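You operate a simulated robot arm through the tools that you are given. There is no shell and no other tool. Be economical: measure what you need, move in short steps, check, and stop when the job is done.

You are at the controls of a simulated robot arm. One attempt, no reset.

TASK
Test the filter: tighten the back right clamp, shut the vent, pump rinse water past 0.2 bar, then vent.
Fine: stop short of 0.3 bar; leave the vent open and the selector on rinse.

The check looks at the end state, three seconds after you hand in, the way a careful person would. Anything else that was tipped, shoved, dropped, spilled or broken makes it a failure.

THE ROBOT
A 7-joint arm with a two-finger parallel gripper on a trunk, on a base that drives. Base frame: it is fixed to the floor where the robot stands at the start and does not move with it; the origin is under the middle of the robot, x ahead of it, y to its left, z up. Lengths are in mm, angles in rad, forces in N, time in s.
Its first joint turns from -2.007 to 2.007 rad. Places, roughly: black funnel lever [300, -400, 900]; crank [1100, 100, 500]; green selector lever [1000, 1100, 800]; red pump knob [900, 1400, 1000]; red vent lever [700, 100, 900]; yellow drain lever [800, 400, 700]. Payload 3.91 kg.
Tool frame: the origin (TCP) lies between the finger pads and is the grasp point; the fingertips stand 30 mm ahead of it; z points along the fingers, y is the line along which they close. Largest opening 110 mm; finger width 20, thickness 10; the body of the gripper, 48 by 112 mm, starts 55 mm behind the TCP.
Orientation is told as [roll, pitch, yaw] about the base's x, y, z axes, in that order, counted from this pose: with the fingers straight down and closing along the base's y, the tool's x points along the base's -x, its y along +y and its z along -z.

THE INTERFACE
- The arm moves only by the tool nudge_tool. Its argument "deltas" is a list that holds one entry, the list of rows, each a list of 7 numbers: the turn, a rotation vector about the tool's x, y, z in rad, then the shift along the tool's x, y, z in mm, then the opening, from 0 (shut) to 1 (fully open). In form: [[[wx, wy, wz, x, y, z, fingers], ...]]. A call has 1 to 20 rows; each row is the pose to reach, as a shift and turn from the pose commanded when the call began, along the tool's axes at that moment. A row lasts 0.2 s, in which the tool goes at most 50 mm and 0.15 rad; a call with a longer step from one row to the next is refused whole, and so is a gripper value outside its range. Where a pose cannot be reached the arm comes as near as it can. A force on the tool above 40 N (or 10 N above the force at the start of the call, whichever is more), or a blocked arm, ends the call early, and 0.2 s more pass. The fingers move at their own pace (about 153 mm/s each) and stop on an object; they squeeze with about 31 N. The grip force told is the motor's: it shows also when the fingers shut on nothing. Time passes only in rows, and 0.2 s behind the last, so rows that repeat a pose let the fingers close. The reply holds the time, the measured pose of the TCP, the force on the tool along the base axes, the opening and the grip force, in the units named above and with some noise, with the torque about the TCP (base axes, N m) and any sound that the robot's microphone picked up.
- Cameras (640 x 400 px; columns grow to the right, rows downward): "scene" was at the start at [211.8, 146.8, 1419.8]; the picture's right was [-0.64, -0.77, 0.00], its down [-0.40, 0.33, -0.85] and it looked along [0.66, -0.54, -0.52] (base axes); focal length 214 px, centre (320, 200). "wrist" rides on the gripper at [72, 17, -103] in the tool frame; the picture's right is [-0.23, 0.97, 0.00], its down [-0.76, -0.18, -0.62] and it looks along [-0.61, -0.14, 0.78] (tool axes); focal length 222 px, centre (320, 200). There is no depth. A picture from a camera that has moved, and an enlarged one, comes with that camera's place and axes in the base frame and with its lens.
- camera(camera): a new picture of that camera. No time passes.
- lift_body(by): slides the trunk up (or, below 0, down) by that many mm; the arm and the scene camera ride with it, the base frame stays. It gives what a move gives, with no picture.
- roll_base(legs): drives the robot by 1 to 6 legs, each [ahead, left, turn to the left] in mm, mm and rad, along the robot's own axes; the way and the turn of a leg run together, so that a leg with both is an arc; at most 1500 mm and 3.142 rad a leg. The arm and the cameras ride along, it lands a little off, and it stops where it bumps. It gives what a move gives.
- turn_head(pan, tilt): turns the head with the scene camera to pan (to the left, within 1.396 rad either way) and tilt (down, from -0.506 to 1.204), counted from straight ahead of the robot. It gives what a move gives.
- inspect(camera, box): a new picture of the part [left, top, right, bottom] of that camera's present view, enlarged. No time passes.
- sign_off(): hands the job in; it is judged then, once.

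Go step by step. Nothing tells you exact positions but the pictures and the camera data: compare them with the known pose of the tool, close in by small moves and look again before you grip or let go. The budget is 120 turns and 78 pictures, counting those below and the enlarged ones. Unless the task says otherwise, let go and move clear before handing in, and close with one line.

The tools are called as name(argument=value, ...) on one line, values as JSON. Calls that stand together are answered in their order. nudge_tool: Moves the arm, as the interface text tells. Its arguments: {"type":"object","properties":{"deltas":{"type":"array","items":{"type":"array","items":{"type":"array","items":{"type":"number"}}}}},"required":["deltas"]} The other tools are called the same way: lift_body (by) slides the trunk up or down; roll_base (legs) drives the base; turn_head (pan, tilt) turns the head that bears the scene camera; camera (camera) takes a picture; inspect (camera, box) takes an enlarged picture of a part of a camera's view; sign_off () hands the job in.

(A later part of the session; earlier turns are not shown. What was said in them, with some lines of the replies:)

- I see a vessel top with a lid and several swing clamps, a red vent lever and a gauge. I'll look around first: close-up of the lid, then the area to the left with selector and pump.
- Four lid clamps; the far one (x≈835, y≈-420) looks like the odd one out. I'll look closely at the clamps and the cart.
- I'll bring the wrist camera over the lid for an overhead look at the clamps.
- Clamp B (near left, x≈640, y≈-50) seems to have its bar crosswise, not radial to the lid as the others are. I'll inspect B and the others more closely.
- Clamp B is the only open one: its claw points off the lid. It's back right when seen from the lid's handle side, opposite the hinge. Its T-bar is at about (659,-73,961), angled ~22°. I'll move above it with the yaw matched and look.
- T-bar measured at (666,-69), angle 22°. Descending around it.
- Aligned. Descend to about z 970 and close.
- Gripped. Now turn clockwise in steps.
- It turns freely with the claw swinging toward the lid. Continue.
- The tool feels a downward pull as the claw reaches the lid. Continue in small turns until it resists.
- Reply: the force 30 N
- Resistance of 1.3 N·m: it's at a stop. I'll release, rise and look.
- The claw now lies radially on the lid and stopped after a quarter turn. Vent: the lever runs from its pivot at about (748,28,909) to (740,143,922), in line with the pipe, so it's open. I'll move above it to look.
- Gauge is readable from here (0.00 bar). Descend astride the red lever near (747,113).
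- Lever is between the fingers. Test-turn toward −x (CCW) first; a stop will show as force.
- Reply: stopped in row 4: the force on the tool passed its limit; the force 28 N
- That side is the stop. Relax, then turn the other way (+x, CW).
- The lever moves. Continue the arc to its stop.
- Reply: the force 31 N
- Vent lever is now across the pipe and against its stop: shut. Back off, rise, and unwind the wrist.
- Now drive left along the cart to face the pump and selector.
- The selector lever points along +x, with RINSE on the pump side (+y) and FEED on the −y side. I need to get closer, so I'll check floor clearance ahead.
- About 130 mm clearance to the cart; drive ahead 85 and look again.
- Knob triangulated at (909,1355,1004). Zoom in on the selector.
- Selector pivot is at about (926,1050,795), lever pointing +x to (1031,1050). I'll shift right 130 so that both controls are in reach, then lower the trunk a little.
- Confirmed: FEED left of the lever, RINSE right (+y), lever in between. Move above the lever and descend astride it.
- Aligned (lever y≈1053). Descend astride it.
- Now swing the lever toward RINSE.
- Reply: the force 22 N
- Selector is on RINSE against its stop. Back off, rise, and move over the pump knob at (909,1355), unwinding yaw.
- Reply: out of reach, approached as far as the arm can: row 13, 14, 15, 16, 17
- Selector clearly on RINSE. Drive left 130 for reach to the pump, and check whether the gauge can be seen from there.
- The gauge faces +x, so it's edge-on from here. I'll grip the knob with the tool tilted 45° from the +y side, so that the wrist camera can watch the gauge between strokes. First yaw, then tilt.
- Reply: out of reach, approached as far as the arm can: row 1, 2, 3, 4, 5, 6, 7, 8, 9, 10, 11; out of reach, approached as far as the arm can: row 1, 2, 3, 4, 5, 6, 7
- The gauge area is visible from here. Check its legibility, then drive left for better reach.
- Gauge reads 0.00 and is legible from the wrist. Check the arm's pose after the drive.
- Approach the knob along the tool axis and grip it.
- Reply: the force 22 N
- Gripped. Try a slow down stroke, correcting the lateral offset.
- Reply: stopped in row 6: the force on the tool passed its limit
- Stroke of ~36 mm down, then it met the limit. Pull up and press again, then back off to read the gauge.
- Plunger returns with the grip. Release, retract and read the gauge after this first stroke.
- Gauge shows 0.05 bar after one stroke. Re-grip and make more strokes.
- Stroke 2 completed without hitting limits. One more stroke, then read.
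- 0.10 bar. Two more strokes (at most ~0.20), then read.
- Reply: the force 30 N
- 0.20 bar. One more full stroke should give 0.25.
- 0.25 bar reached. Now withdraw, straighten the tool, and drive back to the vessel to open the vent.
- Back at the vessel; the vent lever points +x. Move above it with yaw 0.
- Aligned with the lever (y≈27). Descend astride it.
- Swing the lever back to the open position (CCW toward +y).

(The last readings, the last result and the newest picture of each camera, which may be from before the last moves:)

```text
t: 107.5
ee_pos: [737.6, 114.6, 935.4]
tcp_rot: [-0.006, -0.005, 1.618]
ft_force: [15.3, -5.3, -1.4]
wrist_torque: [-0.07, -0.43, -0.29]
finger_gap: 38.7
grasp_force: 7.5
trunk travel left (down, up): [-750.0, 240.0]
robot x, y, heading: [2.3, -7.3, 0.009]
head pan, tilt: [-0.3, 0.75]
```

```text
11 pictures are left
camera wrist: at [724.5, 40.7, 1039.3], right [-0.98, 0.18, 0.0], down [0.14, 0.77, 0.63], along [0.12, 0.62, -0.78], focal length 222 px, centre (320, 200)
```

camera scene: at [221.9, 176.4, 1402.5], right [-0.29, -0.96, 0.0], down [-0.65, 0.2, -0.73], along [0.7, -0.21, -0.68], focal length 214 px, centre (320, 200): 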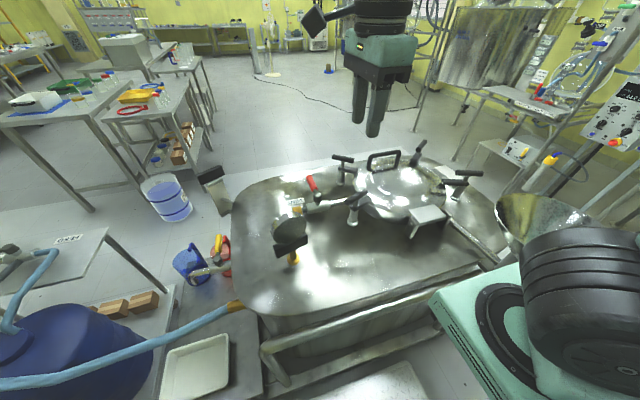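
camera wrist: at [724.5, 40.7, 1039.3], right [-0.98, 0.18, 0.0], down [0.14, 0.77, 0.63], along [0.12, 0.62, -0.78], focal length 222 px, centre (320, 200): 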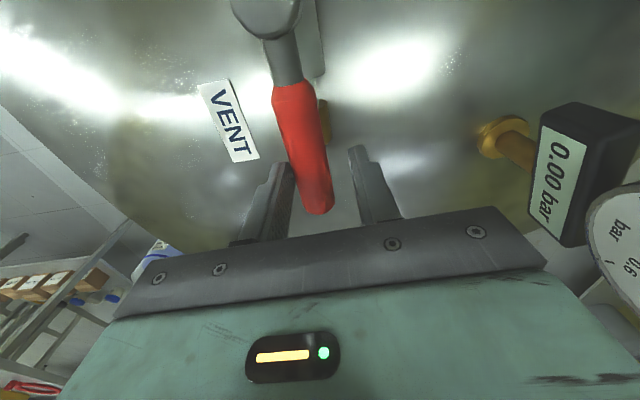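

Vent is open against its stop and the gauge reads 0.00 bar. Back off the lever, rise clear, and take a final look.

nudge_tool(deltas=[[[0, 0, 0, 0, -9, 0, 0.4], [0, 0, 0, 0, -9, -40, 0.4], [0, 0, 0, 0, -9, -85, 0.4], [0, 0, 0, 0, -9, -130, 0.4], [0, 0, 0, 0, -9, -175, 0.4], [0, 0, 0, 0, -9, -220, 0.4], [0, 0, 0, 0, -9, -260, 0.4]]])

camera(camera="wrist")

inspect(camera="scene", box=[220, 130, 460, 290])

turn_head(pan=0.9, tilt=0.5)

inspect(camera="scene", box=[190, 130, 370, 290])

```text
t: 109.1
ee_pos: [742.8, 115.4, 1195.7]
tcp_rot: [-0.004, -0.005, 1.619]
ft_force: [-0.3, -0.3, -0.5]
wrist_torque: [0.02, 0.02, 0.01]
finger_gap: 44.0
grasp_force: 0.0
trunk travel left (down, up): [-750.0, 240.0]
robot x, y, heading: [3.3, -4.1, 0.009]
head pan, tilt: [-0.3, 0.75]
```

```text
10 pictures are left
camera wrist: at [730.7, 40.6, 1299.6], right [-0.98, 0.18, 0.0], down [0.14, 0.77, 0.63], along [0.11, 0.62, -0.78], focal length 222 px, centre (320, 200)
```

wrist: 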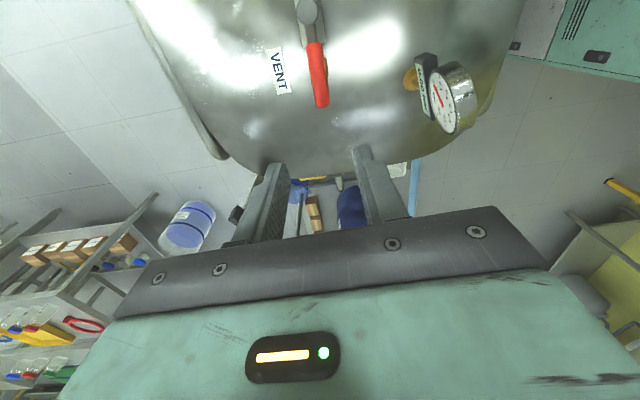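

```text
2.50 times, centred on (340, 210) of scene
camera zoom: at [222.2, 176.4, 1402.3], right [-0.29, -0.96, 0.0], down [-0.65, 0.2, -0.73], along [0.7, -0.21, -0.68], focal length 536 px, centre (270, 175)
```

zoom: 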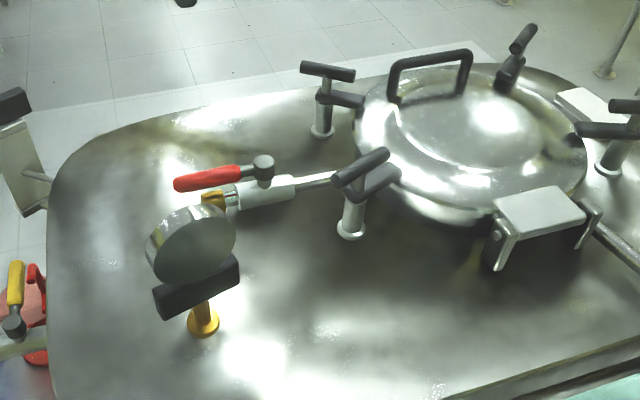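

```text
t: 110.5
ee_pos: [744.5, 113.8, 1196.6]
tcp_rot: [-0.004, -0.005, 1.62]
ft_force: [-0.7, -0.2, 0.5]
wrist_torque: [0.0, -0.01, 0.0]
finger_gap: 44.0
grasp_force: 0.0
trunk travel left (down, up): [-750.0, 240.0]
robot x, y, heading: [2.9, -5.1, 0.01]
head pan, tilt: [0.901, 0.499]
```

```text
2.50 times, centred on (280, 210) of scene
camera zoom: at [198.5, 271.9, 1424.4], right [0.79, -0.61, 0.0], down [-0.29, -0.38, -0.88], along [0.54, 0.69, -0.48], focal length 536 px, centre (420, 175)
```

zoom: 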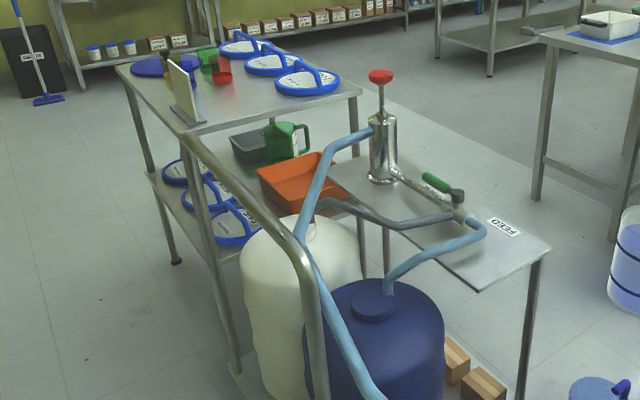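

The clamp is on the lid, the vent is open and in line with its pipe, the gauge reads 0.00, and the selector is on RINSE. Nothing has been disturbed, so I'm handing in.

sign_off()

```text
The job is handed in.
```

I tightened the back right clamp, shut the vent, pumped rinse water to 0.25 bar, then vented to 0.00; the vent is left open and the selector on rinse. I took "back right" as seen from the lid's handle side, where it was the only open clamp.
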